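You operate a simulated robot arm through the tools that you are given. There is no shell and no other tool.

The job below is to be done with a simulated robot arm. You get a single attempt, and the scene is never put back.

## Task
Couple the blue hose of plate C and warm mould 13 there to about 50 degrees.
Fine: stop the pump first; couple, open the white valve, start the pump again and wait for the display.

It is judged by the outcome, as a careful person would: the job done as asked, and still so three seconds after it is handed in. It fails if anything else is knocked over, pushed out of place, dropped, spilled or broken.

## Robot
A 7-joint arm with a two-finger parallel gripper, fixed in place. Base frame: the origin is at the foot of the arm, x ahead of it, y to its left, z up. Units: mm, rad, N and s.
With the tool pointing down near the work surface it reaches from about 400 to 900 mm from the base axis. Its first joint turns from -2.496 to 2.496 rad. Payload 3 kg.
Tool frame: the origin (TCP) lies between the finger pads and is the grasp point; the fingertips stand 30 mm ahead of it; z points along the fingers, y is the line along which they close. The gripper opens to 94 mm. The fingers are 28 mm wide and 10 mm thick; the gripper's body (50 by 96 mm) begins 55 mm behind the TCP.
Orientation is told as [roll, pitch, yaw] about the base's x, y, z axes, in that order, counted from this pose: with the fingers straight down and closing along the base's y, the tool's x points along the base's -x, its y along +y and its z along -z.

## Interface
- The arm moves only by the tool send_rows. Its argument "plan" is a list of rows, each a list of 7 numbers: the turn, a rotation vector about the tool's x, y, z in rad, then the shift along the tool's x, y, z in m, then the closure, from 0 (fully open) to 1 (shut). In form: [[rx, ry, rz, x, y, z, claw], ...]. A call has 1 to 20 rows; each row shifts and turns the commanded pose from where the row before left it, along the tool's axes as they then stand. Rows are played at 5 a second. More than 50 mm and 0.15 rad between two rows, or a gripper value outside its range, and nothing of the call is played. A pose out of reach is approached as far as the arm can. The call stops where the force on the tool passes 40 N (or 10 N more than at its start, if that is more) or the arm is blocked; 0.2 s more then pass. The fingers move at their own pace (about 72 mm/s each) and stop on an object; they squeeze with about 28 N. The grip force told is the motor's: it shows also when the fingers shut on nothing. Time passes only in rows, and 0.2 s behind the last, so rows that do not move let the fingers close. The reply holds the time, the measured pose of the TCP, the force on the tool along the base axes, the opening and the grip force, in the units named above and with some noise, with the torque about the TCP (base axes, N m) and any sound that the robot's microphone picked up.
- Cameras (640 x 400 px; columns grow to the right, rows downward): "scene" is fixed at [392, -510.1, 1636.8]; the picture's right is [0.88, -0.48, 0.00], its down [-0.31, -0.56, -0.77] and it looks along [0.37, 0.67, -0.64] (base axes); focal length 297 px, centre (320, 200). "wrist" rides on the gripper at [76, 14, -103] in the tool frame; the picture's right is [-0.18, 0.98, 0.00], its down [-0.75, -0.14, -0.64] and it looks along [-0.63, -0.12, 0.77] (tool axes); focal length 243 px, centre (320, 200). There is no depth. A picture from a camera that has moved, and an enlarged one, comes with that camera's place and axes in the base frame and with its lens. The place of the scene camera against the robot may be out by one fixed shift of up to 25 mm in any direction.
- snapshot(camera): a new picture of that camera. No time passes.
- inspect(camera, box): a new picture of the part [left, top, right, bottom] of that camera's present view, enlarged. No time passes.
- hand_in(): hands the job in; it is judged then, once.

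Places have to be worked out from the pictures, the camera data and where the tool is seen. Open the gripper and draw the arm clear of the work before you hand the job in, unless the task says otherwise.

The tools are called after "Emit:" as a command line: name --pt "numbers of a row" for each row, then --argument value for the rest, lists and objects as JSON in quotes. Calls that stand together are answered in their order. send_rows: Moves the arm, as the interface text tells. Its arguments: {"type":"object","properties":{"plan":{"type":"array"}},"required":["plan"]} The other tools are called the same way: snapshot (camera) takes a picture; inspect (camera, box) takes an enlarged picture of a part of a camera's view; hand_in () hands the job in.

At the start:

```text
clock: 0.0
eef_pos: [335.4, 301.6, 1340.0]
tcp_rot: [0.0, 0.001, 0.001]
wrist_force: [0.5, 0.1, -0.7]
moment: [-0.03, -0.03, 0.0]
gripper_width: 94.2
grip_force: 0.0
```

scene: 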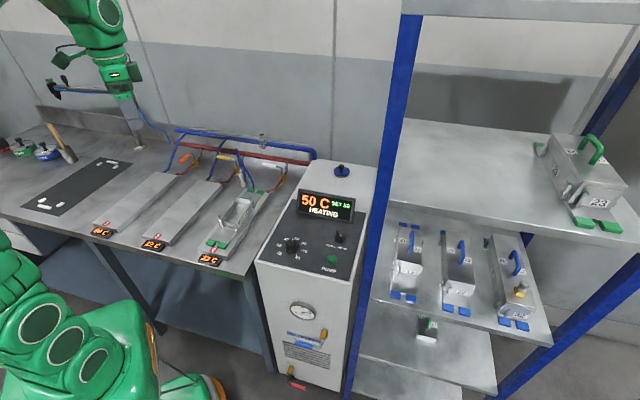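
wrist: 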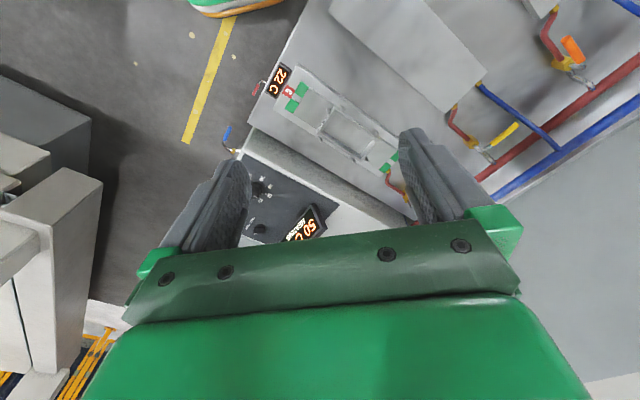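

I start by looking closely at the plates, the heater unit and the shelf before moving anything.

Emit:
inspect --camera "scene" --box '[80, 120, 320, 270]'

Emit:
inspect --camera "scene" --box '[250, 150, 380, 400]'

Emit:
inspect --camera "scene" --box '[360, 120, 640, 350]'

Emit:
inspect --camera "wrist" --box '[220, 0, 640, 260]'

```text
2.67 times, centred on (200, 195) of scene
camera zoom: at [392.0, -510.1, 1636.8], right [0.88, -0.48, 0.0], down [-0.31, -0.56, -0.77], along [0.37, 0.67, -0.64], focal length 792 px, centre (640, 213)
```

zoom: 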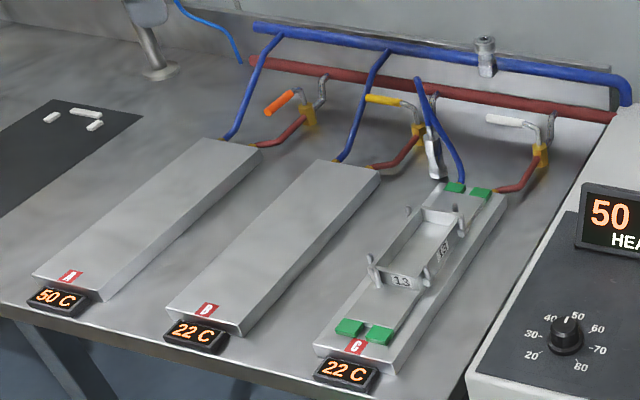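

```text
1.60 times, centred on (315, 275) of scene
camera zoom: at [392.0, -510.1, 1636.8], right [0.88, -0.48, 0.0], down [-0.31, -0.56, -0.77], along [0.37, 0.67, -0.64], focal length 475 px, centre (328, 80)
```

zoom: 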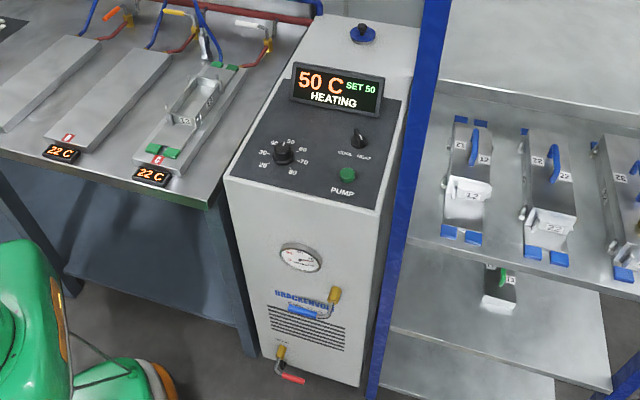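

```text
1.74 times, centred on (500, 235) of scene
camera zoom: at [392.0, -510.1, 1636.8], right [0.88, -0.48, 0.0], down [-0.31, -0.56, -0.77], along [0.37, 0.67, -0.64], focal length 516 px, centre (7, 139)
```

zoom: 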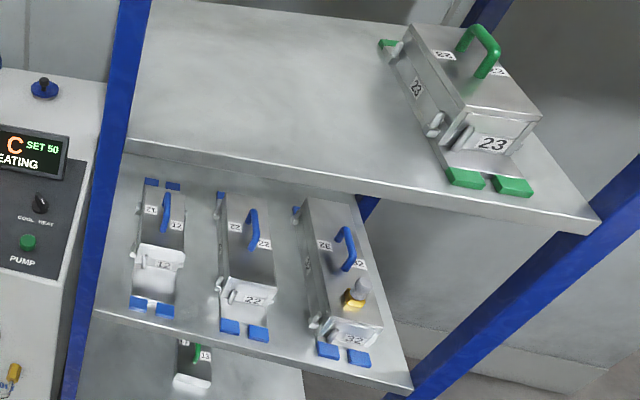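

```text
1.52 times, centred on (430, 130) of wrist
camera zoom: at [259.1, 314.9, 1442.5], right [0.18, 0.98, 0.0], down [0.75, -0.14, 0.64], along [0.63, -0.12, -0.77], focal length 370 px, centre (152, 307)
```

zoom: 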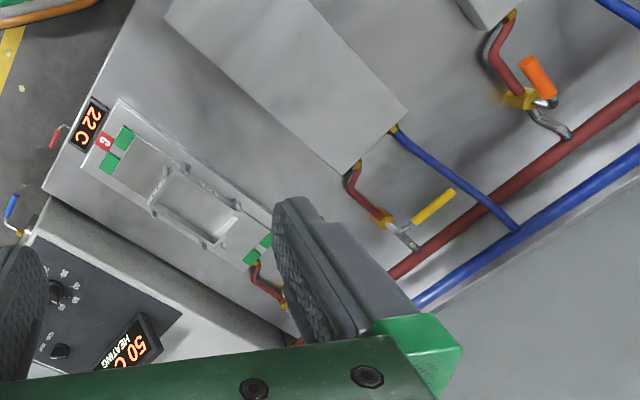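

I zoom in on the hose at plate C, the white valve, and the pump button.

Emit:
inspect --camera "scene" --box '[220, 130, 310, 210]'

Emit:
inspect --camera "scene" --box '[265, 180, 365, 280]'

Emit:
inspect --camera "scene" --box '[0, 60, 160, 220]'

Emit:
inspect --camera "scene" --box '[265, 280, 345, 400]'

```text
5.00 times, centred on (265, 170) of scene
camera zoom: at [392.0, -510.1, 1636.8], right [0.88, -0.48, 0.0], down [-0.31, -0.56, -0.77], along [0.37, 0.67, -0.64], focal length 1484 px, centre (595, 350)
```

zoom: 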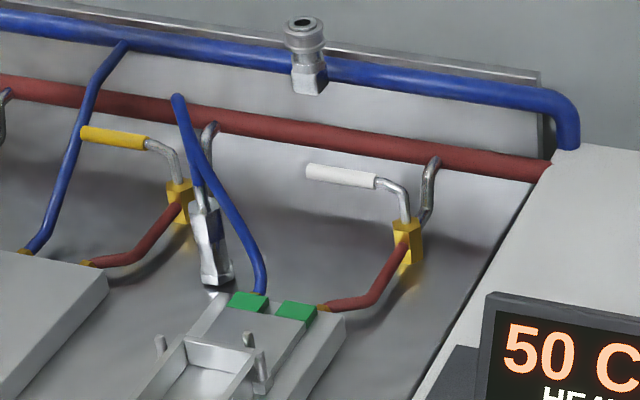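

```text
4.00 times, centred on (315, 230) of scene
camera zoom: at [392.0, -510.1, 1636.8], right [0.88, -0.48, 0.0], down [-0.31, -0.56, -0.77], along [0.37, 0.67, -0.64], focal length 1187 px, centre (340, 80)
```

zoom: 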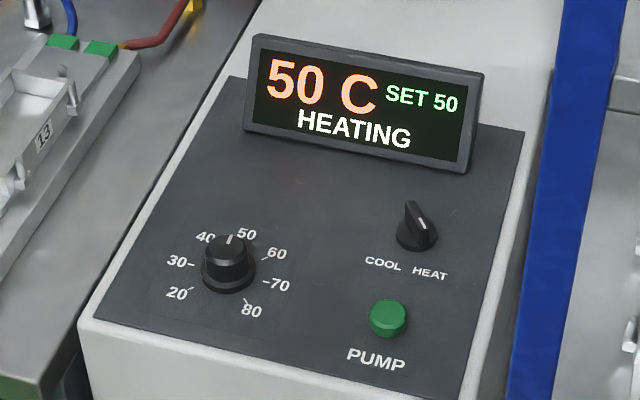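

```text
2.50 times, centred on (80, 140) of scene
camera zoom: at [392.0, -510.1, 1636.8], right [0.88, -0.48, 0.0], down [-0.31, -0.56, -0.77], along [0.37, 0.67, -0.64], focal length 742 px, centre (920, 350)
```

zoom: 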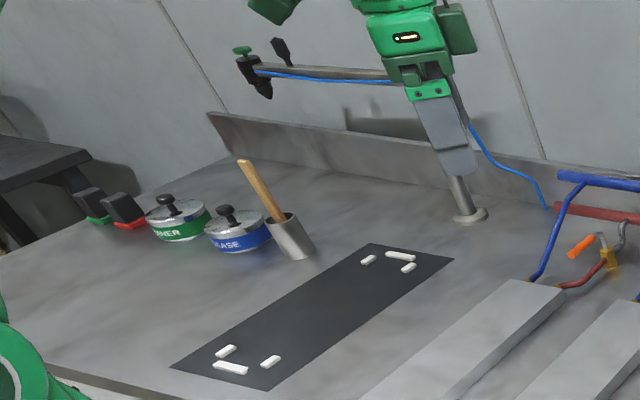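

```text
3.33 times, centred on (305, 340) of scene
camera zoom: at [392.0, -510.1, 1636.8], right [0.88, -0.48, 0.0], down [-0.31, -0.56, -0.77], along [0.37, 0.67, -0.64], focal length 990 px, centre (370, -267)
```

zoom: 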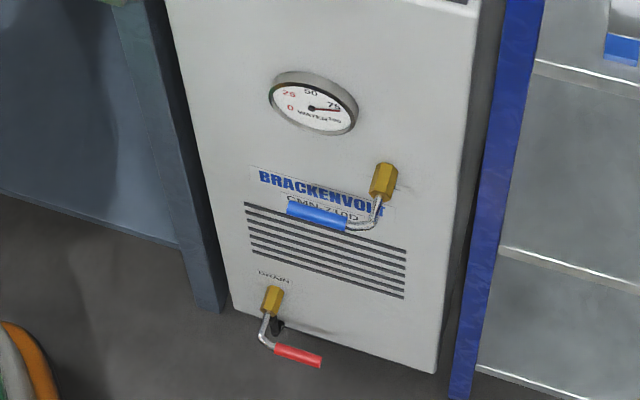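

The plate-C hose seems to end in a silver coupler parked beside the plate, and the free nipple sits on top of the blue manifold. I turn the wrist about 0.6 rad to the left so its camera looks out over plate C and the manifold.

Emit:
send_rows --pt "0 0 -0.15 0 0 0 0" --pt "0 0 -0.15 0 0 0 0" --pt "0 0 -0.15 0 0 0 0" --pt "0 0 -0.15 0 0 0 0"

Emit:
snapshot --camera "wrist"

```text
clock: 1.0
eef_pos: [336.1, 299.7, 1337.7]
tcp_rot: [0.008, 0.005, 0.6]
wrist_force: [0.0, 1.0, -0.1]
moment: [-0.02, 0.0, -0.04]
gripper_width: 94.0
grip_force: 0.1
```

```text
taken
camera wrist: at [268.0, 268.7, 1441.2], right [-0.4, 0.92, 0.01], down [0.71, 0.31, 0.64], along [0.58, 0.26, -0.77], focal length 243 px, centre (320, 200)
```

wrist: 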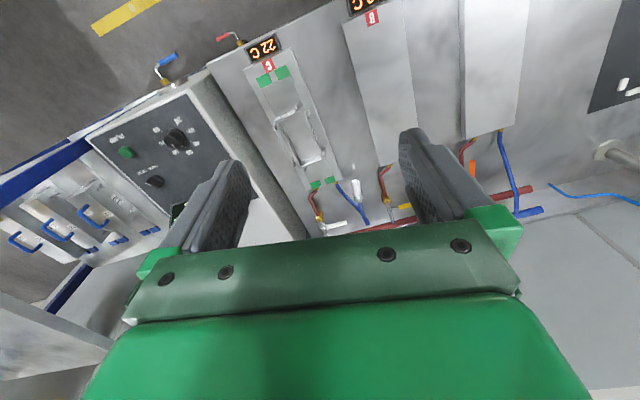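

The upside-down wrist view shows plate C with its rear pads around x≈615, y≈430, the parked coupler next to them, and the white valve behind. I move forward and a little lower for a clearer view.

Emit:
send_rows --pt "0 0 0 -0.03 -0.004 0.0 0" --pt "0 0 0 -0.03 -0.004 0.0 0" --pt "0 0 0 -0.03 -0.004 0.0 0" --pt "0 0 0 -0.03 -0.004 0.0 0" --pt "0 0 0 -0.03 0 0.0 0"

Emit:
snapshot --camera "wrist"

Emit:
inspect --camera "wrist" --box '[230, 60, 470, 240]'

```text
clock: 2.2
eef_pos: [443.5, 359.4, 1332.1]
tcp_rot: [0.001, 0.0, 0.601]
wrist_force: [0.2, -0.7, -0.3]
moment: [-0.03, -0.01, -0.01]
gripper_width: 94.0
grip_force: 0.0
out of reach, approached as far as the arm can: row 4, 5
```

```text
taken
camera wrist: at [373.9, 327.9, 1433.7], right [-0.4, 0.91, 0.0], down [0.7, 0.31, 0.64], along [0.59, 0.26, -0.77], focal length 243 px, centre (320, 200)
```

wrist: 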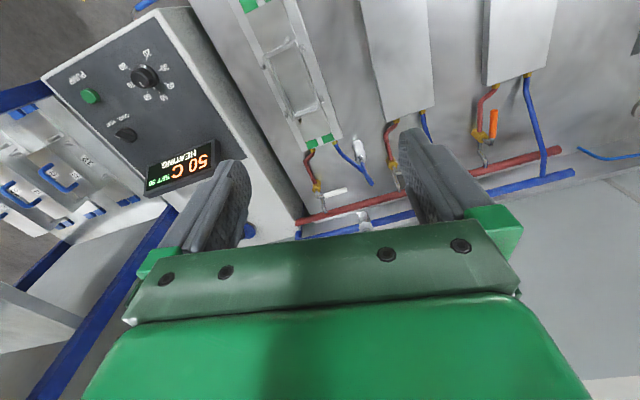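

```text
2.22 times, centred on (350, 150) of wrist
camera zoom: at [373.9, 327.9, 1433.7], right [-0.4, 0.91, 0.0], down [0.7, 0.31, 0.64], along [0.59, 0.26, -0.77], focal length 539 px, centre (253, 311)
```

zoom: 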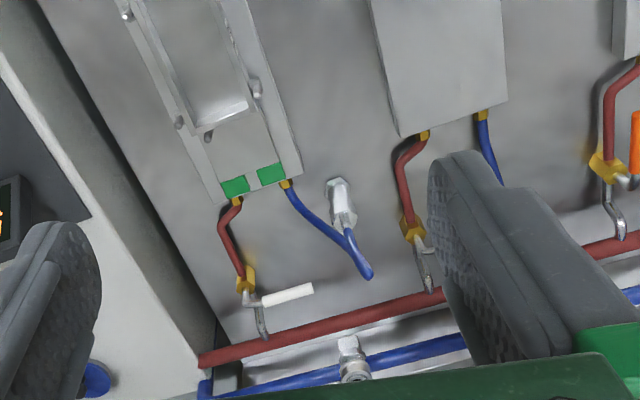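

From both cameras I put the coupler upright at about (592, 523), bottom z≈880 and top ≈965. The manifold nipple is near (723, 601, 990–1035), the white handle tip near (691, 541, 946) and the pump button near (699, −30, 928). I lower, then swing over in front of the control panel for a closer look.

Emit:
send_rows --pt "0 0 0 0 0 0.035 0" --pt "0 0 0 0 0 0.035 0" --pt "0 0 0 0 0 0.035 0" --pt "0 0 0 0 0 0.035 0" --pt "0 0 0.15 0 0 0 0" --pt "0 0 0.15 0 0 0 0" --pt "0 0 0.15 0 0 0 0" --pt "0 0 0.15 0 0 0 0"

Emit:
snapshot --camera "wrist"

```text
clock: 4.0
eef_pos: [444.0, 358.7, 1192.1]
tcp_rot: [0.0, 0.0, 0.0]
wrist_force: [0.1, 0.7, 0.4]
moment: [0.01, -0.01, 0.03]
gripper_width: 94.0
grip_force: 0.0
```

```text
taken
camera wrist: at [368.1, 372.0, 1294.4], right [0.19, 0.98, 0.0], down [0.75, -0.14, 0.64], along [0.63, -0.12, -0.77], focal length 243 px, centre (320, 200)
```

wrist: 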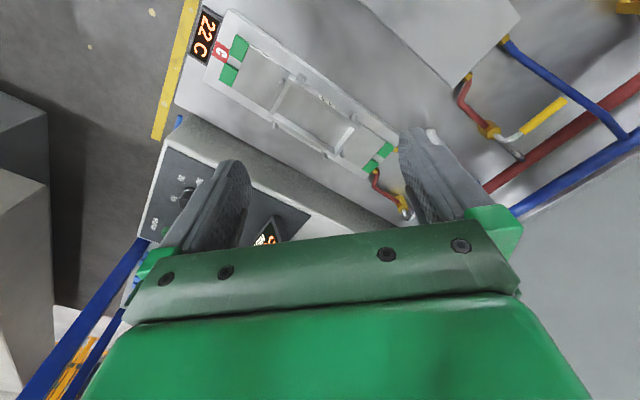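

The pose follows as expected at (444, 359, 1192). I now traverse at this height to a spot short of the panel, fingers closing on the way.

Emit:
send_rows --pt "0 0 0 -0.008 -0.043 0 0" --pt "0 0 0 -0.008 -0.043 0 0" --pt "0 0 0 -0.008 -0.043 0 0" --pt "0 0 0 -0.008 -0.043 0 0" --pt "0 0 0 -0.008 -0.043 0 0" --pt "0 0 0 -0.008 -0.043 0 0" --pt "0 0 0 -0.008 -0.043 0 0" --pt "0 0 0 -0.008 -0.043 0 0" --pt "0 0 0 -0.008 -0.043 0 0"

Emit:
snapshot --camera "wrist"

Emit:
snapshot --camera "scene"

```text
clock: 6.0
eef_pos: [516.4, -29.7, 1191.1]
tcp_rot: [-0.002, 0.001, 0.001]
wrist_force: [0.6, 0.0, 0.2]
moment: [0.0, -0.03, 0.01]
gripper_width: 94.0
grip_force: 0.0
```

```text
taken
camera wrist: at [441.4, -15.0, 1293.1], right [0.18, 0.98, 0.0], down [0.75, -0.14, 0.64], along [0.63, -0.12, -0.77], focal length 243 px, centre (320, 200)
```

wrist: 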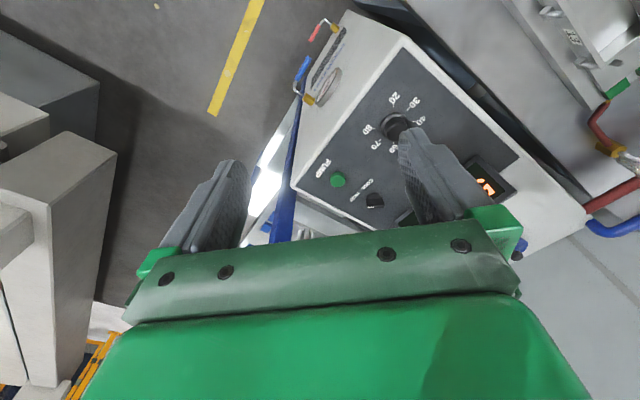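

```text
taken
```

scene: 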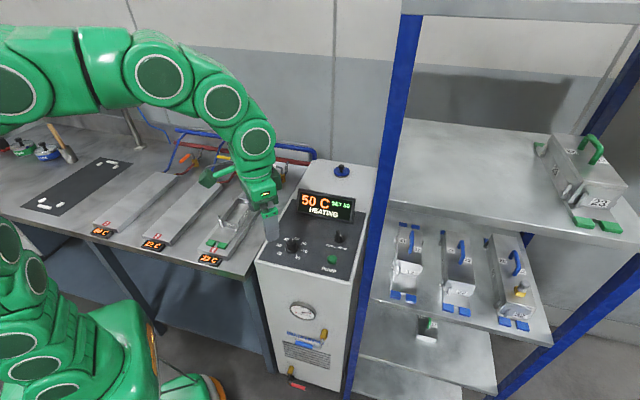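

The button projects to about (700, −33, 924). I enlarge the panel to read the pump's state before pressing.

Emit:
inspect --camera "wrist" --box '[280, 40, 540, 230]'

Emit:
inspect --camera "scene" --box '[260, 180, 370, 280]'

```text
2.11 times, centred on (410, 135) of wrist
camera zoom: at [441.4, -15.0, 1293.1], right [0.18, 0.98, 0.0], down [0.75, -0.14, 0.64], along [0.63, -0.12, -0.77], focal length 511 px, centre (130, 337)
```

zoom: 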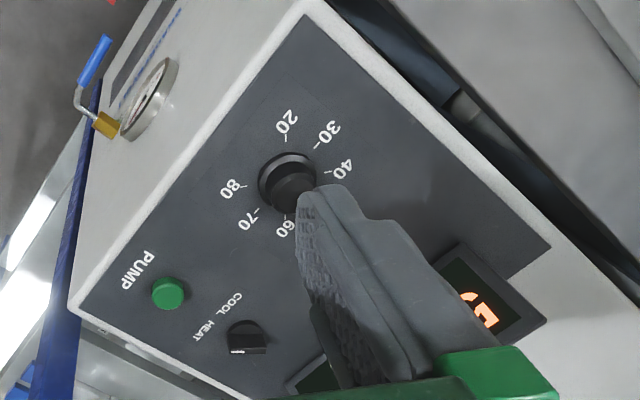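

```text
4.00 times, centred on (315, 230) of scene
camera zoom: at [392.0, -510.1, 1636.8], right [0.88, -0.48, 0.0], down [-0.31, -0.56, -0.77], along [0.37, 0.67, -0.64], focal length 1187 px, centre (340, 80)
```

zoom: 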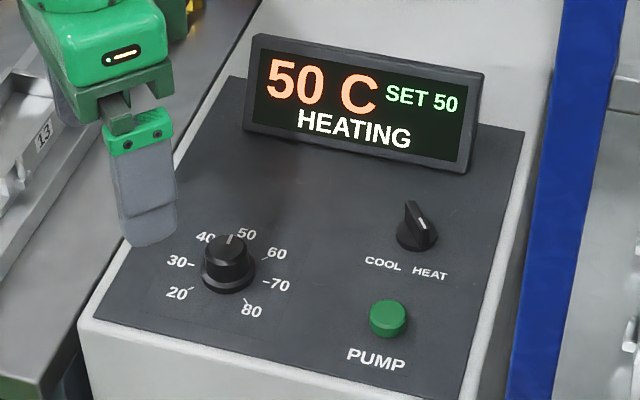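

The panel reads HEATING, SET 50, and the pump button is a round green push button about 28 mm wide. I close the fingers and go above the button, stopping well clear to check alignment.

Emit:
send_rows --pt "0 0 0 -0.03 0 0.03 1" --pt "0 0 0 -0.03 0 0.03 1" --pt "0 0 0 -0.03 -0.001 0.03 1" --pt "0 0 0 -0.03 -0.001 0.03 1" --pt "0 0 0 -0.032 -0.001 0.03 1" --pt "0 0 0 -0.032 0 0.02 1" --pt "0 0 0 0 0 0.01 1"

Emit:
snapshot --camera "wrist"

Emit:
inspect --camera "scene" --box '[240, 160, 400, 290]'

```text
clock: 7.6
eef_pos: [702.0, -31.2, 1012.7]
tcp_rot: [0.001, -0.002, 0.0]
wrist_force: [-0.9, 0.0, 0.6]
moment: [-0.02, 0.0, 0.01]
gripper_width: 0.0
grip_force: 27.7
```

```text
taken
camera wrist: at [626.1, -17.1, 1113.9], right [0.18, 0.98, 0.0], down [0.75, -0.14, 0.64], along [0.63, -0.12, -0.77], focal length 243 px, centre (320, 200)
```

wrist: 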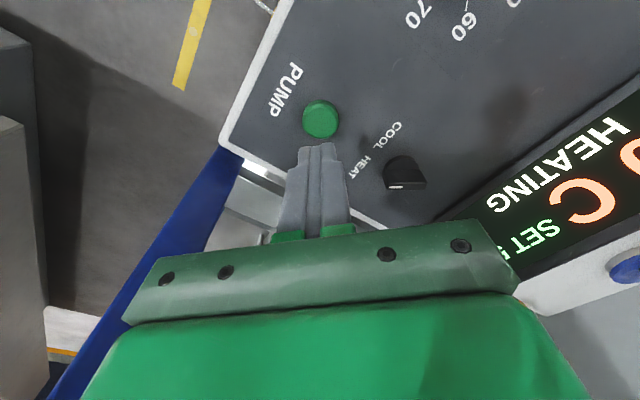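

```text
3.08 times, centred on (320, 225) of scene
camera zoom: at [392.0, -510.1, 1636.8], right [0.88, -0.48, 0.0], down [-0.31, -0.56, -0.77], along [0.37, 0.67, -0.64], focal length 913 px, centre (320, 123)
```

zoom: 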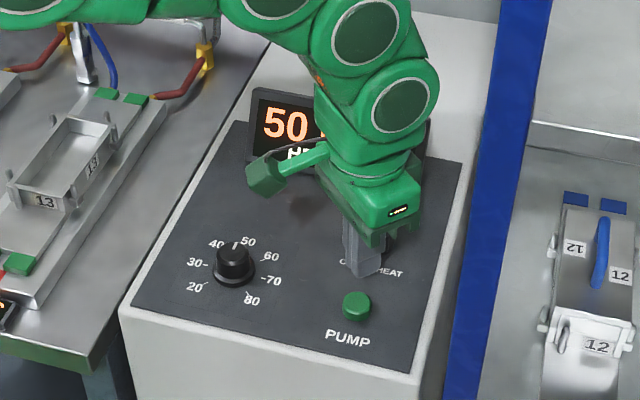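

The button sits right under the fingertip at about (699, −31). I come down to just above it and then in small steps, watching force and sound.

Emit:
send_rows --pt "0 0 0 0.003 -0.001 0.02 1" --pt "0 0 0 0 0 0.02 1" --pt "0 0 0 0 0 0.008 1"

Emit:
inspect --camera "scene" --box '[290, 200, 380, 280]'

Emit:
snapshot --camera "wrist"

```text
clock: 8.4
eef_pos: [696.6, -34.2, 964.7]
tcp_rot: [0.001, -0.002, 0.001]
wrist_force: [1.0, 0.3, 1.3]
moment: [-0.01, -0.03, -0.02]
gripper_width: 0.0
grip_force: 28.3
```

```text
5.00 times, centred on (335, 240) of scene
camera zoom: at [392.0, -510.1, 1636.8], right [0.88, -0.48, 0.0], down [-0.31, -0.56, -0.77], along [0.37, 0.67, -0.64], focal length 1484 px, centre (245, 0)
```

zoom: 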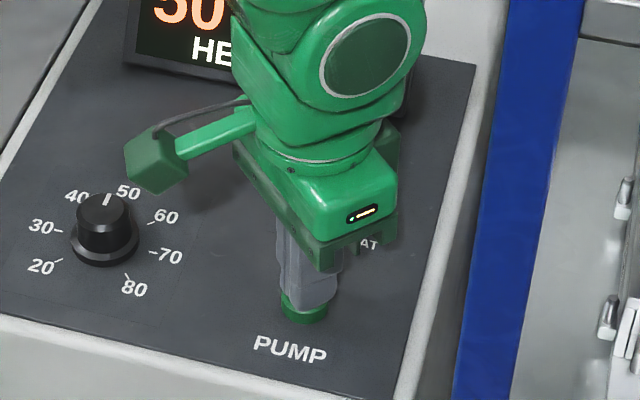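

```text
taken
camera wrist: at [622.0, -19.4, 1066.5], right [0.18, 0.98, 0.0], down [0.75, -0.14, 0.64], along [0.63, -0.12, -0.77], focal length 243 px, centre (320, 200)
```

wrist: 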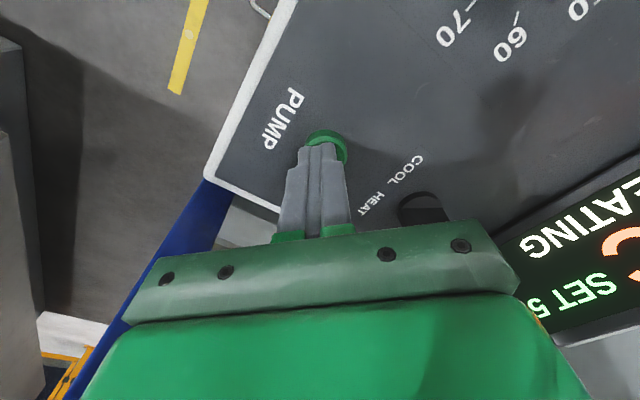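

Fingertips are about 10 mm above the button and about 5 mm too far toward −y. I correct that and press down in 2 mm steps.

Emit:
send_rows --pt "0 0 0 0 0.005 0 1" --pt "0 0 0 0 0 0.003 1" --pt "0 0 0 0 0 0.003 1" --pt "0 0 0 0 0 0.002 1" --pt "0 0 0 0 0 0.002 1"

```text
clock: 9.2
eef_pos: [696.8, -29.2, 961.8]
tcp_rot: [0.001, -0.004, -0.001]
wrist_force: [-13.6, 1.1, 25.7]
moment: [-0.03, 0.35, 0.03]
gripper_width: 0.0
grip_force: 28.1
heard: click
stopped in row 3: the force on the tool passed its limit at 47 N (the readings are from after the stop); the commanded pose is now the measured one
```

A click was heard at contact. I lift straight up and check what the display says now.

Emit:
send_rows --pt "0 0 0 0 0 -0.02 1" --pt "0 0 0 0 0 -0.03 1" --pt "0 0 0 0.03 0 -0.03 1" --pt "0 0 0 0.04 0 -0.02 1"

Emit:
inspect --camera "scene" --box '[260, 180, 370, 280]'

Emit:
snapshot --camera "wrist"

```text
clock: 10.2
eef_pos: [627.3, -26.2, 1060.4]
tcp_rot: [-0.001, -0.004, 0.0]
wrist_force: [0.3, 0.6, -0.2]
moment: [-0.03, 0.02, 0.01]
gripper_width: 0.0
grip_force: 27.9
```

```text
4.00 times, centred on (315, 230) of scene
camera zoom: at [392.0, -510.1, 1636.8], right [0.88, -0.48, 0.0], down [-0.31, -0.56, -0.77], along [0.37, 0.67, -0.64], focal length 1187 px, centre (340, 80)
```

zoom: 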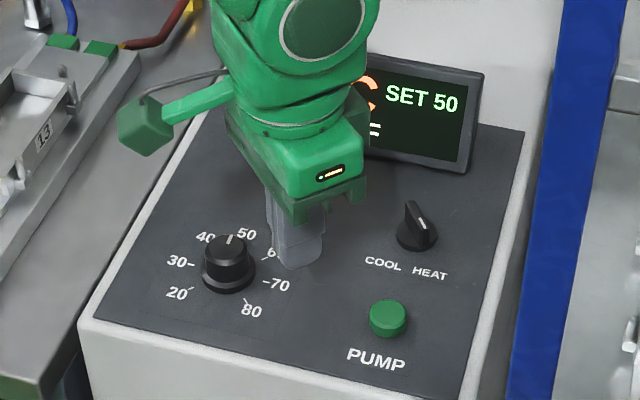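

```text
taken
camera wrist: at [551.9, -11.9, 1162.1], right [0.18, 0.98, 0.0], down [0.75, -0.14, 0.64], along [0.63, -0.12, -0.76], focal length 243 px, centre (320, 200)
```

wrist: 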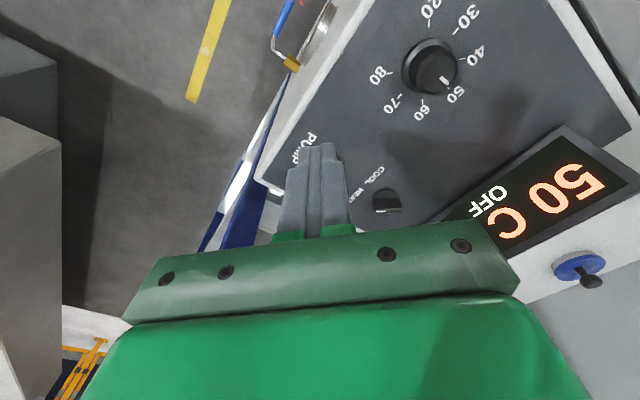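

The display now reads OFF, so the pump is stopped. I rise, go back over the plates at about z=1180, and turn the tool to face along the bench depth (45°).

Emit:
send_rows --pt "0 0 0 0.03 0 -0.03 1" --pt "0 0 0 0.03 0 -0.03 1" --pt "0 0 0 0.03 0 -0.03 1" --pt "0 0 0 0.03 0 -0.03 1" --pt "0 0 0 0.002 0.044 0 0" --pt "0 0 0 0.002 0.044 0 0" --pt "0 0 0 0.002 0.044 0 0" --pt "0 0 0 0.002 0.044 0 0" --pt "0 0 0 0.002 0.044 0 0" --pt "0 0 0 0.002 0.044 0 0" --pt "0 0 0 0.002 0.044 0 0" --pt "0 0 0 0.002 0.044 0 0" --pt "0 0 0 0.002 0.044 0 0" --pt "0 0 0 0.002 0.044 0 0"

Emit:
send_rows --pt "0 0 -0.15 0 0 0 0" --pt "0 0 -0.15 0 0 0 0" --pt "0 0 -0.15 0 0 0 0" --pt "0 0 -0.15 0 0 0 0" --pt "0 0 -0.15 0 0 0 0" --pt "0 0 -0.035 0 0 0 0"

Emit:
snapshot --camera "wrist"

Emit:
snapshot --camera "scene"

```text
clock: 13.2
eef_pos: [486.1, 410.9, 1179.5]
tcp_rot: [0.0, -0.003, 0.0]
wrist_force: [-0.2, 0.3, 0.0]
moment: [0.02, 0.02, 0.01]
gripper_width: 93.8
grip_force: 0.1
```

```text
clock: 14.6
eef_pos: [486.5, 411.1, 1179.9]
tcp_rot: [-0.002, -0.003, 0.788]
wrist_force: [-0.2, 0.9, 0.5]
moment: [0.04, 0.0, 0.02]
gripper_width: 93.8
grip_force: 0.1
```

```text
taken
camera wrist: at [423.2, 367.7, 1281.6], right [-0.57, 0.82, 0.0], down [0.63, 0.43, 0.64], along [0.53, 0.36, -0.77], focal length 243 px, centre (320, 200)
```

wrist: 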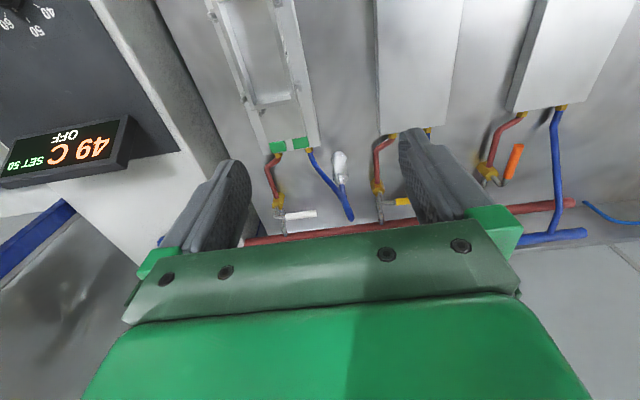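

```text
taken
```

scene: 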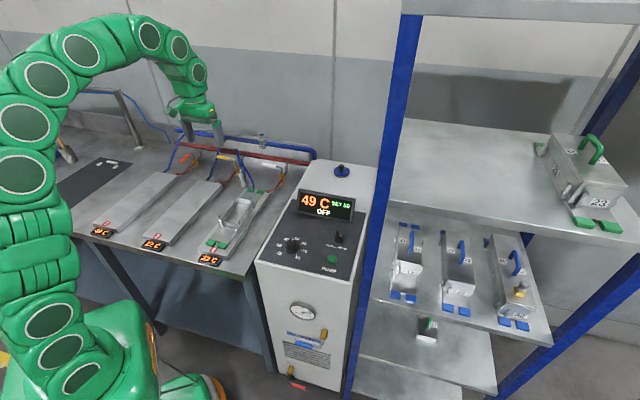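

The pump stays OFF and I have a clean top view of coupler, hose and valve. I enlarge it.

Emit:
inspect --camera "wrist" --box '[250, 130, 410, 240]'

Emit:
inspect --camera "wrist" --box '[440, 100, 600, 250]'

```text
3.64 times, centred on (330, 185) of wrist
camera zoom: at [423.2, 367.7, 1281.6], right [-0.57, 0.82, 0.0], down [0.63, 0.43, 0.64], along [0.53, 0.36, -0.77], focal length 882 px, centre (284, 254)
```

zoom: 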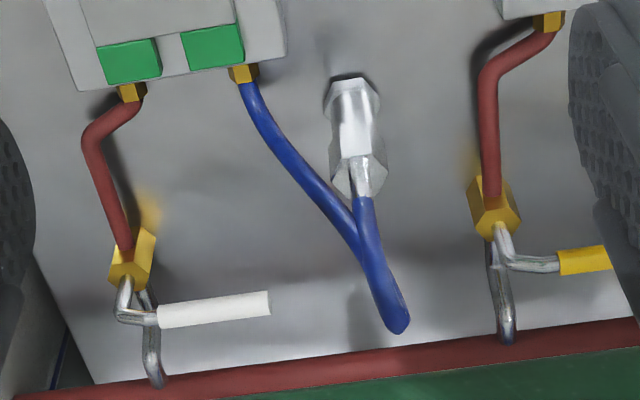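

```text
2.67 times, centred on (520, 175) of wrist
camera zoom: at [423.2, 367.7, 1281.6], right [-0.57, 0.82, 0.0], down [0.63, 0.43, 0.64], along [0.53, 0.36, -0.77], focal length 647 px, centre (-213, 267)
```

zoom: 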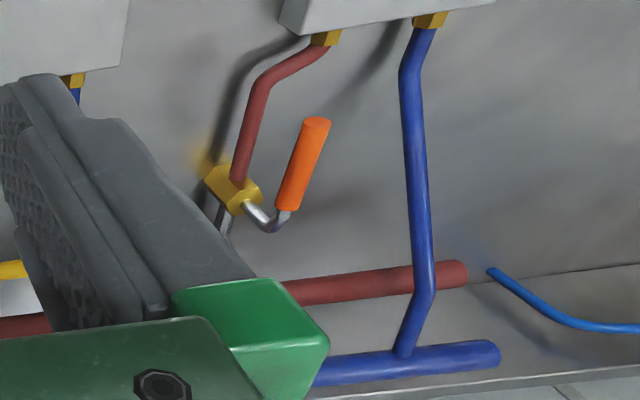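

The white and yellow handles lie across their pipes (closed) and the open orange one points back toward the plate, so the white one must swing from left to pointing at the plate. I now tilt the tool 45° outward to get a level view of the coupler and the manifold socket.

Emit:
send_rows --pt "0 -0.15 0 0 0 0 0" --pt "0 -0.15 0 0 0 0 0" --pt "0 -0.15 0 0 0 0 0" --pt "0 -0.15 0 0 0 0 0" --pt "0 -0.15 0 0 0 0 0" --pt "0 -0.035 0 0 0 0 0"

Emit:
snapshot --camera "wrist"

```text
clock: 16.0
eef_pos: [487.6, 410.9, 1179.9]
tcp_rot: [-0.003, -0.787, 0.787]
wrist_force: [0.2, -0.4, -0.6]
moment: [0.02, 0.0, 0.0]
gripper_width: 94.0
grip_force: 0.0
```

```text
taken
camera wrist: at [388.0, 331.9, 1197.6], right [-0.6, 0.79, 0.13], down [0.15, -0.04, 0.99], along [0.78, 0.62, -0.09], focal length 243 px, centre (320, 200)
```

wrist: 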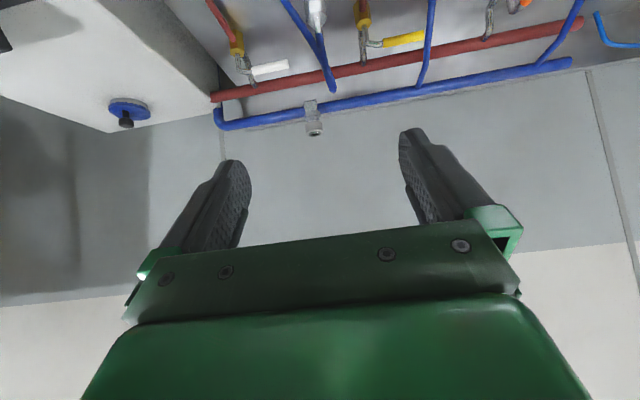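

The socket's top is confirmed near (721, 603, 1030). I lower by about 170 mm for a level view of the coupler.

Emit:
send_rows --pt "0 0 0 0.025 0 0.025 0" --pt "0 0 0 0.025 0 0.025 0" --pt "0 0 0 0.025 0 0.025 0" --pt "0 0 0 0.025 0 0.025 0"

Emit:
snapshot --camera "wrist"

Emit:
inspect --camera "wrist" --box '[220, 20, 420, 180]'

Emit:
snapshot --camera "scene"

```text
clock: 17.0
eef_pos: [485.2, 411.6, 1039.9]
tcp_rot: [-0.001, -0.785, 0.786]
wrist_force: [0.1, 0.7, 0.5]
moment: [-0.02, 0.0, 0.02]
gripper_width: 94.0
grip_force: 0.1
```

```text
taken
camera wrist: at [387.3, 332.2, 1056.8], right [-0.6, 0.79, 0.13], down [0.15, -0.04, 0.99], along [0.78, 0.62, -0.1], focal length 243 px, centre (320, 200)
```

wrist: 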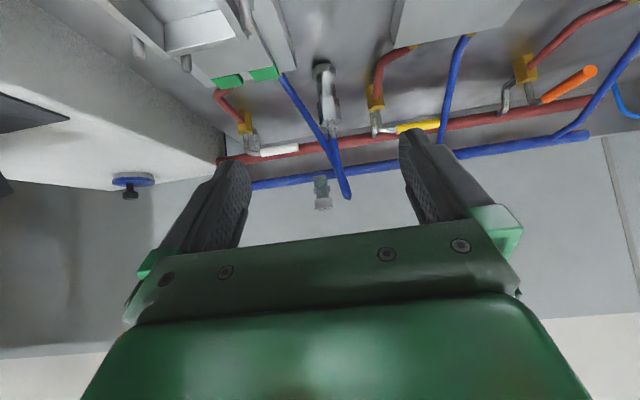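

```text
2.50 times, centred on (320, 100) of wrist
camera zoom: at [387.3, 332.2, 1056.8], right [-0.6, 0.79, 0.13], down [0.15, -0.04, 0.99], along [0.78, 0.62, -0.1], focal length 606 px, centre (320, 450)
```

zoom: 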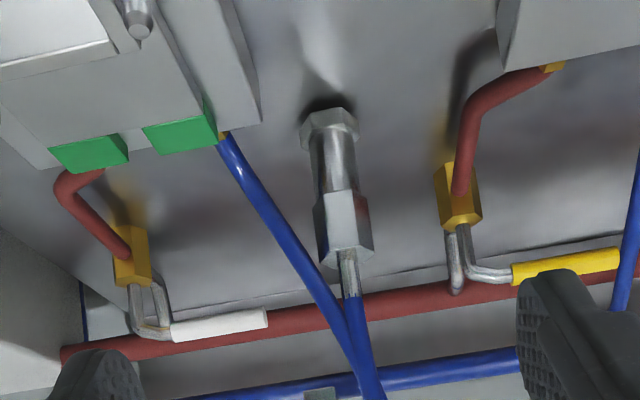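

```text
taken
```

scene: 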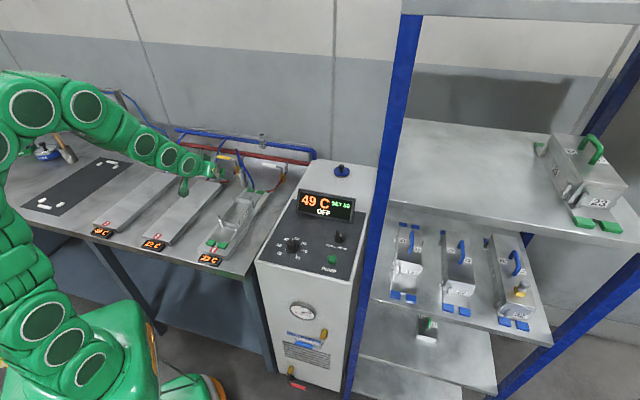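

I see the coupler in detail: collar at the bench, barrel, hex at z≈920, barb, then hose, with the axis at about (592, 526). I also look closely at the manifold socket.

Emit:
inspect --camera "wrist" --box '[270, 140, 390, 230]'

Emit:
inspect --camera "wrist" --box '[280, 50, 380, 150]'

Emit:
inspect --camera "scene" --box '[225, 125, 285, 195]'

```text
4.44 times, centred on (330, 185) of wrist
camera zoom: at [387.3, 332.2, 1056.8], right [-0.6, 0.79, 0.13], down [0.15, -0.04, 0.99], along [0.78, 0.62, -0.1], focal length 1078 px, centre (276, 267)
```

zoom: 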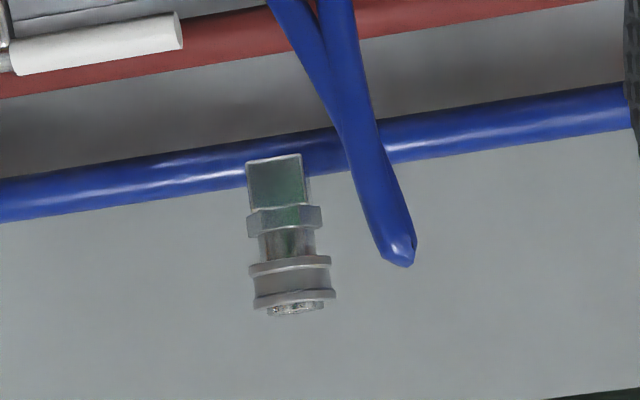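

```text
4.00 times, centred on (330, 100) of wrist
camera zoom: at [387.3, 332.2, 1056.8], right [-0.6, 0.79, 0.13], down [0.15, -0.04, 0.99], along [0.78, 0.62, -0.1], focal length 970 px, centre (280, 600)
```

zoom: 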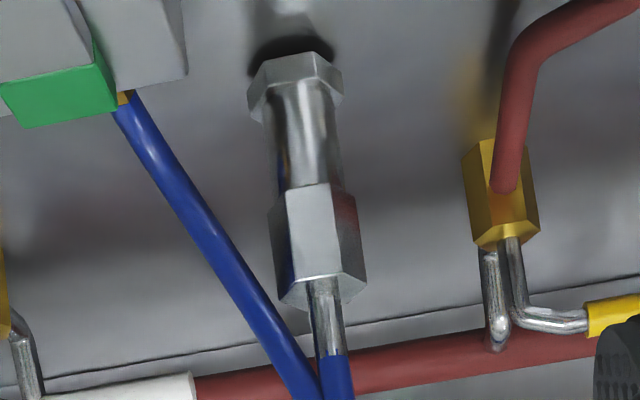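

```text
5.71 times, centred on (255, 160) of scene
camera zoom: at [392.0, -510.1, 1636.8], right [0.88, -0.48, 0.0], down [-0.31, -0.56, -0.77], along [0.37, 0.67, -0.64], focal length 1696 px, centre (691, 429)
```

zoom: 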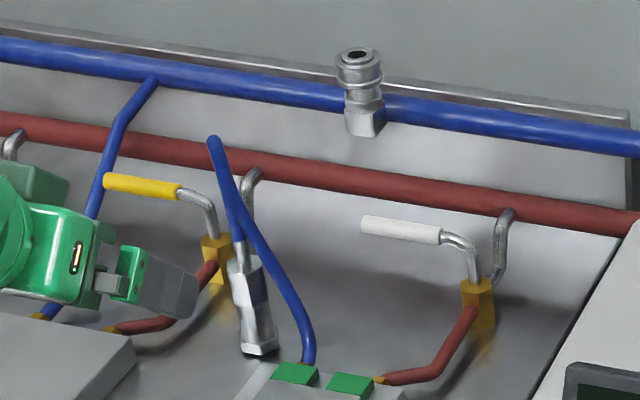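

The socket is a sleeve fitting on the blue manifold facing up, so the plug has to go in vertically from above. I must grip the coupler from its left-front, clear of its hose. Before touching anything I turn to that approach direction and test reach near the socket in free air.

Emit:
send_rows --pt "0 -0.087 0 0 0 0 0" --pt "0.115 0 0.0964 0 0 0 0" --pt "0.115 0 0.0964 0 0 0 0" --pt "0.115 0 0.0964 0 0 0 0" --pt "0.115 0 0.0964 0 0 0 0" --pt "0.115 0 0.0964 0 0 0 0" --pt "0.0276 0 0.0232 0 0 0 0"

Emit:
send_rows --pt "0 0 0 -0.0224 0.0378 0.0112 0" --pt "0 0 0 -0.0224 0.0378 0.0112 0" --pt "0 0 0 -0.0224 0.0378 0.0112 0" --pt "0 0 0 -0.0224 0.0378 0.0112 0" --pt "0 0 0 -0.0224 0.0378 0.0112 0"

Emit:
snapshot --camera "wrist"

Emit:
snapshot --camera "scene"

```text
clock: 18.4
eef_pos: [463.3, 432.9, 1029.3]
tcp_rot: [0.341, -0.548, -0.269]
wrist_force: [0.7, 1.0, 0.2]
moment: [0.01, 0.02, 0.01]
gripper_width: 94.1
grip_force: 0.0
stopped in row 7: the arm was blocked; the commanded pose is now the measured one
```

```text
clock: 19.6
eef_pos: [600.8, 601.6, 1097.4]
tcp_rot: [0.341, -0.551, -0.272]
wrist_force: [0.1, -0.6, -0.2]
moment: [0.03, 0.03, 0.02]
gripper_width: 94.0
grip_force: 0.1
```

```text
taken
camera wrist: at [482.5, 612.2, 1142.7], right [0.23, 0.9, 0.38], down [0.24, -0.43, 0.87], along [0.94, -0.11, -0.32], focal length 243 px, centre (320, 200)
```

wrist: 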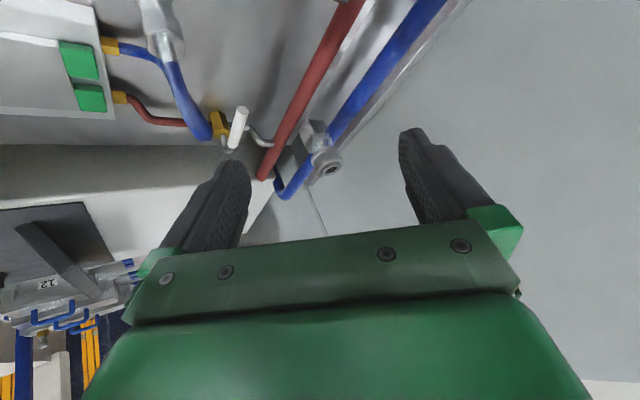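

```text
taken
```

scene: 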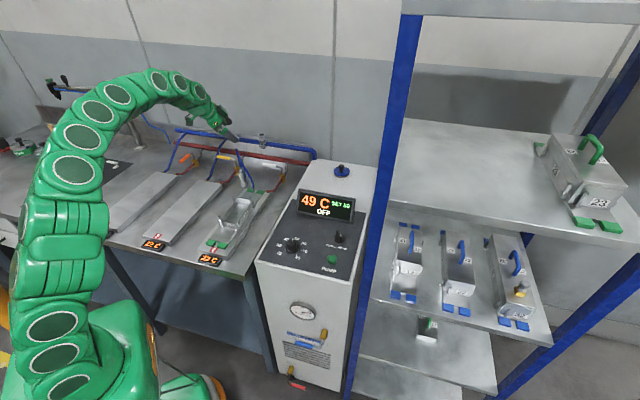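

The last turn stopped short ("blocked") with the tool left rolled, though nothing was touched; I suspect a wrist joint limit in that posture. Here in free air I try to square the tool to yaw 0, tilt 50°, and see what the arm can do.

Emit:
send_rows --pt "0.0527 -0.0933 -0.086 0 0 0 0" --pt "0.0527 -0.0933 -0.086 0 0 0 0" --pt "0.0527 -0.0933 -0.086 0 0 0 0"

```text
clock: 20.4
eef_pos: [601.4, 600.7, 1097.8]
tcp_rot: [-0.003, -0.876, 0.005]
wrist_force: [0.0, 0.1, 0.4]
moment: [0.0, -0.02, 0.02]
gripper_width: 93.8
grip_force: 0.0
```

That worked: yaw 0, tilt 50° exactly. I look at the socket and coupler from here.

Emit:
snapshot --camera "wrist"

Emit:
inspect --camera "wrist" --box '[240, 60, 400, 190]'

Emit:
snapshot --camera "scene"

```text
taken
camera wrist: at [474.6, 613.9, 1104.5], right [0.11, 0.98, 0.14], down [-0.01, -0.14, 0.99], along [0.99, -0.11, -0.01], focal length 243 px, centre (320, 200)
```

wrist: 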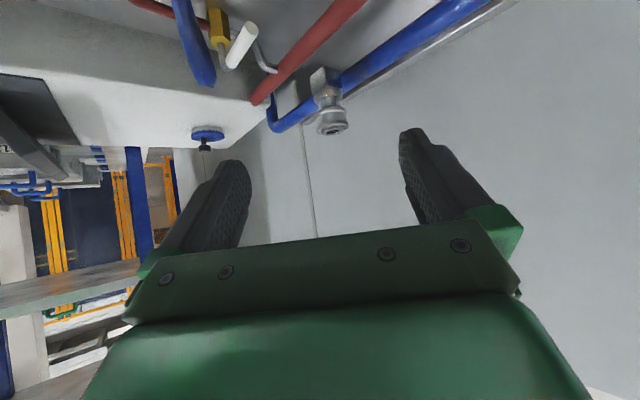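

```text
3.08 times, centred on (320, 125) of wrist
camera zoom: at [474.6, 613.9, 1104.5], right [0.11, 0.98, 0.14], down [-0.01, -0.14, 0.99], along [0.99, -0.11, -0.01], focal length 746 px, centre (320, 431)
```

zoom: 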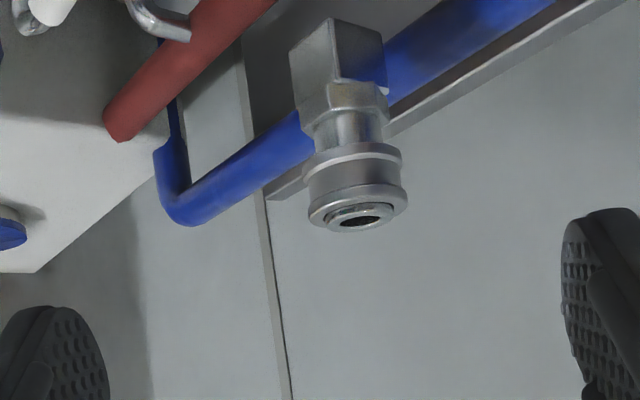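

```text
taken
```

scene: 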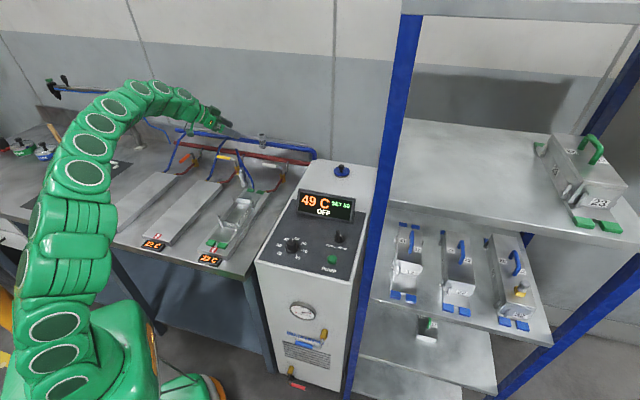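

The socket's hole centre comes out at about (726, 609, 1031) from two wrist views. I test reach by moving forward above it with the fingers open, staying about 30 mm clear.

Emit:
send_rows --pt "0 0 0 -0.0192 0.0013 0.027 0" --pt "0 0 0 -0.0192 0.0013 0.027 0" --pt "0 0 0 -0.0192 0.0013 0.027 0"

Emit:
snapshot --camera "wrist"

```text
clock: 21.2
eef_pos: [698.7, 601.7, 1090.6]
tcp_rot: [0.0, -0.872, 0.002]
wrist_force: [0.3, -0.2, -0.8]
moment: [0.0, -0.02, -0.01]
gripper_width: 94.0
grip_force: 0.1
```

```text
taken
camera wrist: at [572.3, 616.3, 1097.2], right [0.11, 0.98, 0.14], down [-0.01, -0.14, 0.99], along [0.99, -0.11, -0.01], focal length 243 px, centre (320, 200)
```

wrist: 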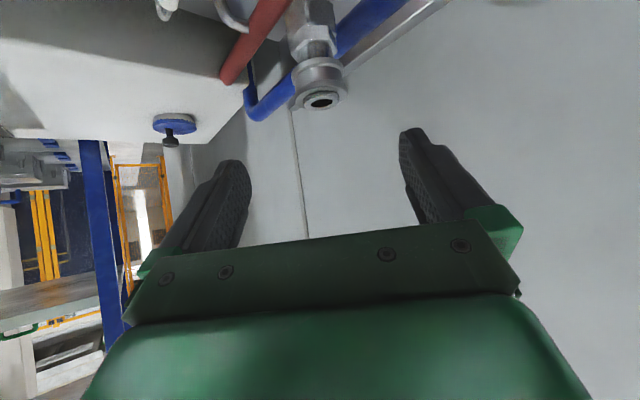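

Still within reach at r≈922. One more step to directly above the socket to be sure.

Emit:
send_rows --pt "0 0 0 -0.0148 0.006 0.0254 0"

Emit:
snapshot --camera "wrist"

Emit:
inspect --camera "scene" --box '[180, 90, 320, 200]'

```text
clock: 21.6
eef_pos: [728.4, 606.4, 1084.3]
tcp_rot: [0.0, -0.872, 0.006]
wrist_force: [0.0, -0.6, 0.1]
moment: [0.01, 0.04, -0.03]
gripper_width: 94.1
grip_force: 0.1
```

```text
taken
camera wrist: at [601.0, 622.2, 1091.9], right [0.11, 0.98, 0.14], down [-0.01, -0.14, 0.99], along [0.99, -0.11, -0.01], focal length 243 px, centre (320, 200)
```

wrist: 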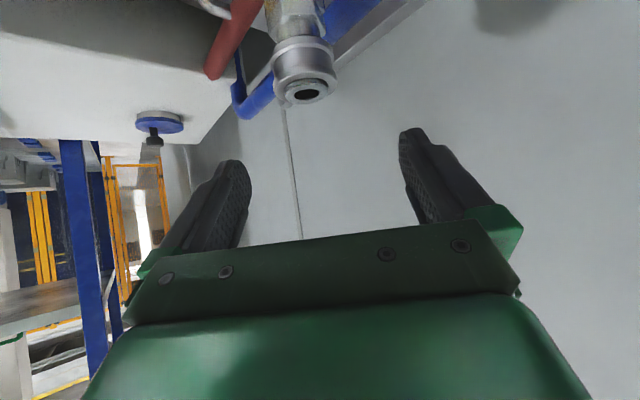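

```text
3.64 times, centred on (250, 145) of scene
camera zoom: at [392.0, -510.1, 1636.8], right [0.88, -0.48, 0.0], down [-0.31, -0.56, -0.77], along [0.37, 0.67, -0.64], focal length 1080 px, centre (574, 400)
```

zoom: 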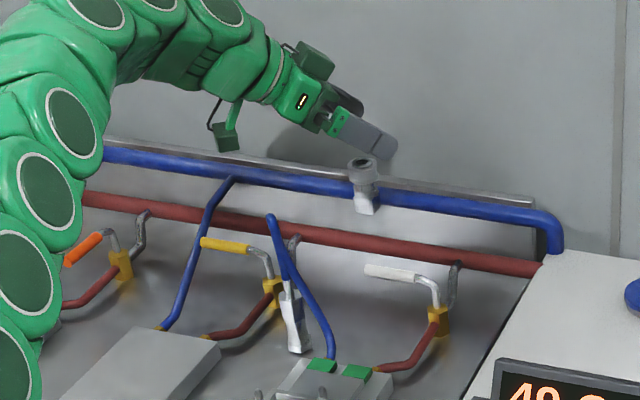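

Reach is fine over the socket. Now I back off and turn to yaw −0.5 for the coupler, so that the fingers will straddle it clear of its rising hose.

Emit:
send_rows --pt "0 0 0 0.0263 0 -0.0345 0" --pt "0 0 0 0.0263 0 -0.0345 0" --pt "0 0 0 0.0263 0 -0.0345 0" --pt "0.0957 0 0.0804 0 0 0 0" --pt "0.0957 0 0.0804 0 0 0 0" --pt "0.0957 0 0.0804 0 0 0 0" --pt "0.0957 0 0.0804 0 0 0 0"

```text
clock: 23.2
eef_pos: [599.8, 609.6, 1091.9]
tcp_rot: [0.001, -0.873, -0.496]
wrist_force: [-0.6, 0.0, -0.1]
moment: [0.01, 0.0, 0.02]
gripper_width: 93.8
grip_force: 0.1
```

Orientation is now yaw −0.5, tilt 50°. I move to the pre-grasp point, about 120 mm back along the finger axis from the coupler, with the gripper partly closed to about 56 mm.

Emit:
send_rows --pt "0 0 0 0.0221 -0.03 -0.0263 0.4" --pt "0 0 0 0.0221 -0.03 -0.0263 0.4" --pt "0 0 0 0.0222 -0.0059 0.0228 0.4" --pt "0 0 0 0.0222 -0.0059 0.0228 0.4" --pt "0 0 0 0.0222 -0.0059 0.0228 0.4"

Emit:
snapshot --camera "wrist"

Emit:
inspect --camera "wrist" --box '[220, 60, 420, 220]'

Emit:
inspect --camera "scene" --box '[160, 110, 290, 210]'

```text
clock: 24.4
eef_pos: [509.3, 567.9, 996.7]
tcp_rot: [-0.002, -0.873, -0.496]
wrist_force: [-0.5, -0.1, -0.1]
moment: [-0.06, -0.01, 0.05]
gripper_width: 56.3
grip_force: 0.1
```

```text
taken
camera wrist: at [405.4, 641.7, 1003.0], right [0.57, 0.81, 0.14], down [-0.07, -0.12, 0.99], along [0.82, -0.58, -0.01], focal length 243 px, centre (320, 200)
```

wrist: 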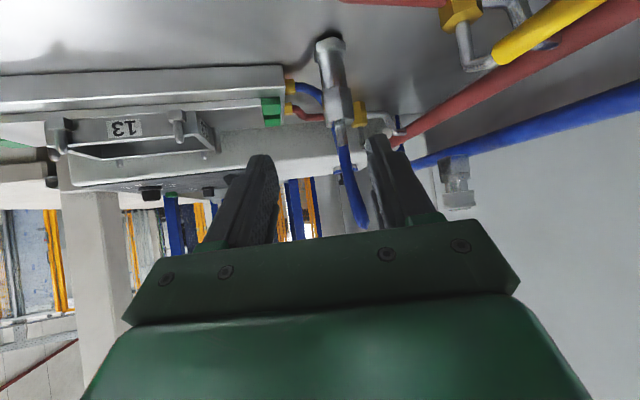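

```text
2.50 times, centred on (320, 140) of wrist
camera zoom: at [405.4, 641.7, 1003.0], right [0.57, 0.81, 0.14], down [-0.07, -0.12, 0.99], along [0.82, -0.58, -0.01], focal length 606 px, centre (320, 350)
```

zoom: 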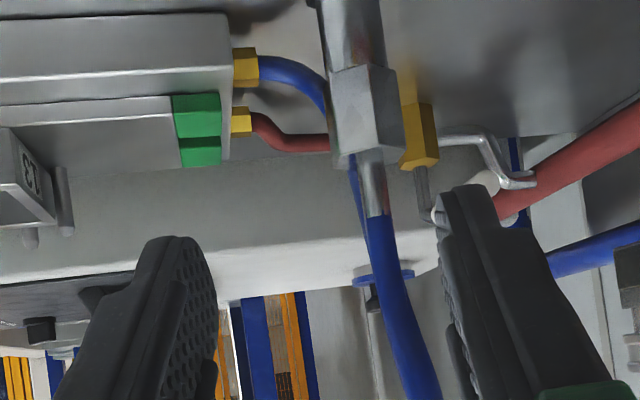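

```text
4.00 times, centred on (225, 160) of scene
camera zoom: at [392.0, -510.1, 1636.8], right [0.88, -0.48, 0.0], down [-0.31, -0.56, -0.77], along [0.37, 0.67, -0.64], focal length 1187 px, centre (700, 360)
```

zoom: 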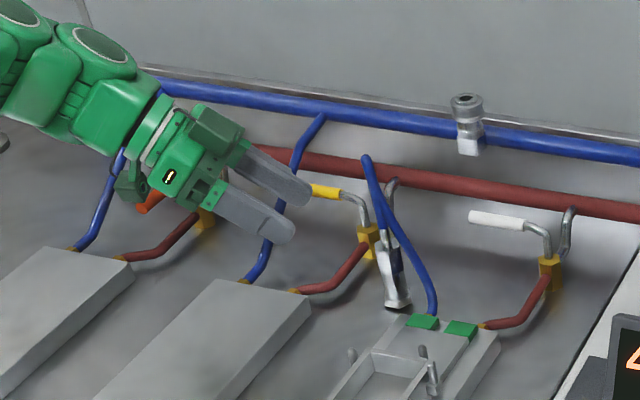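

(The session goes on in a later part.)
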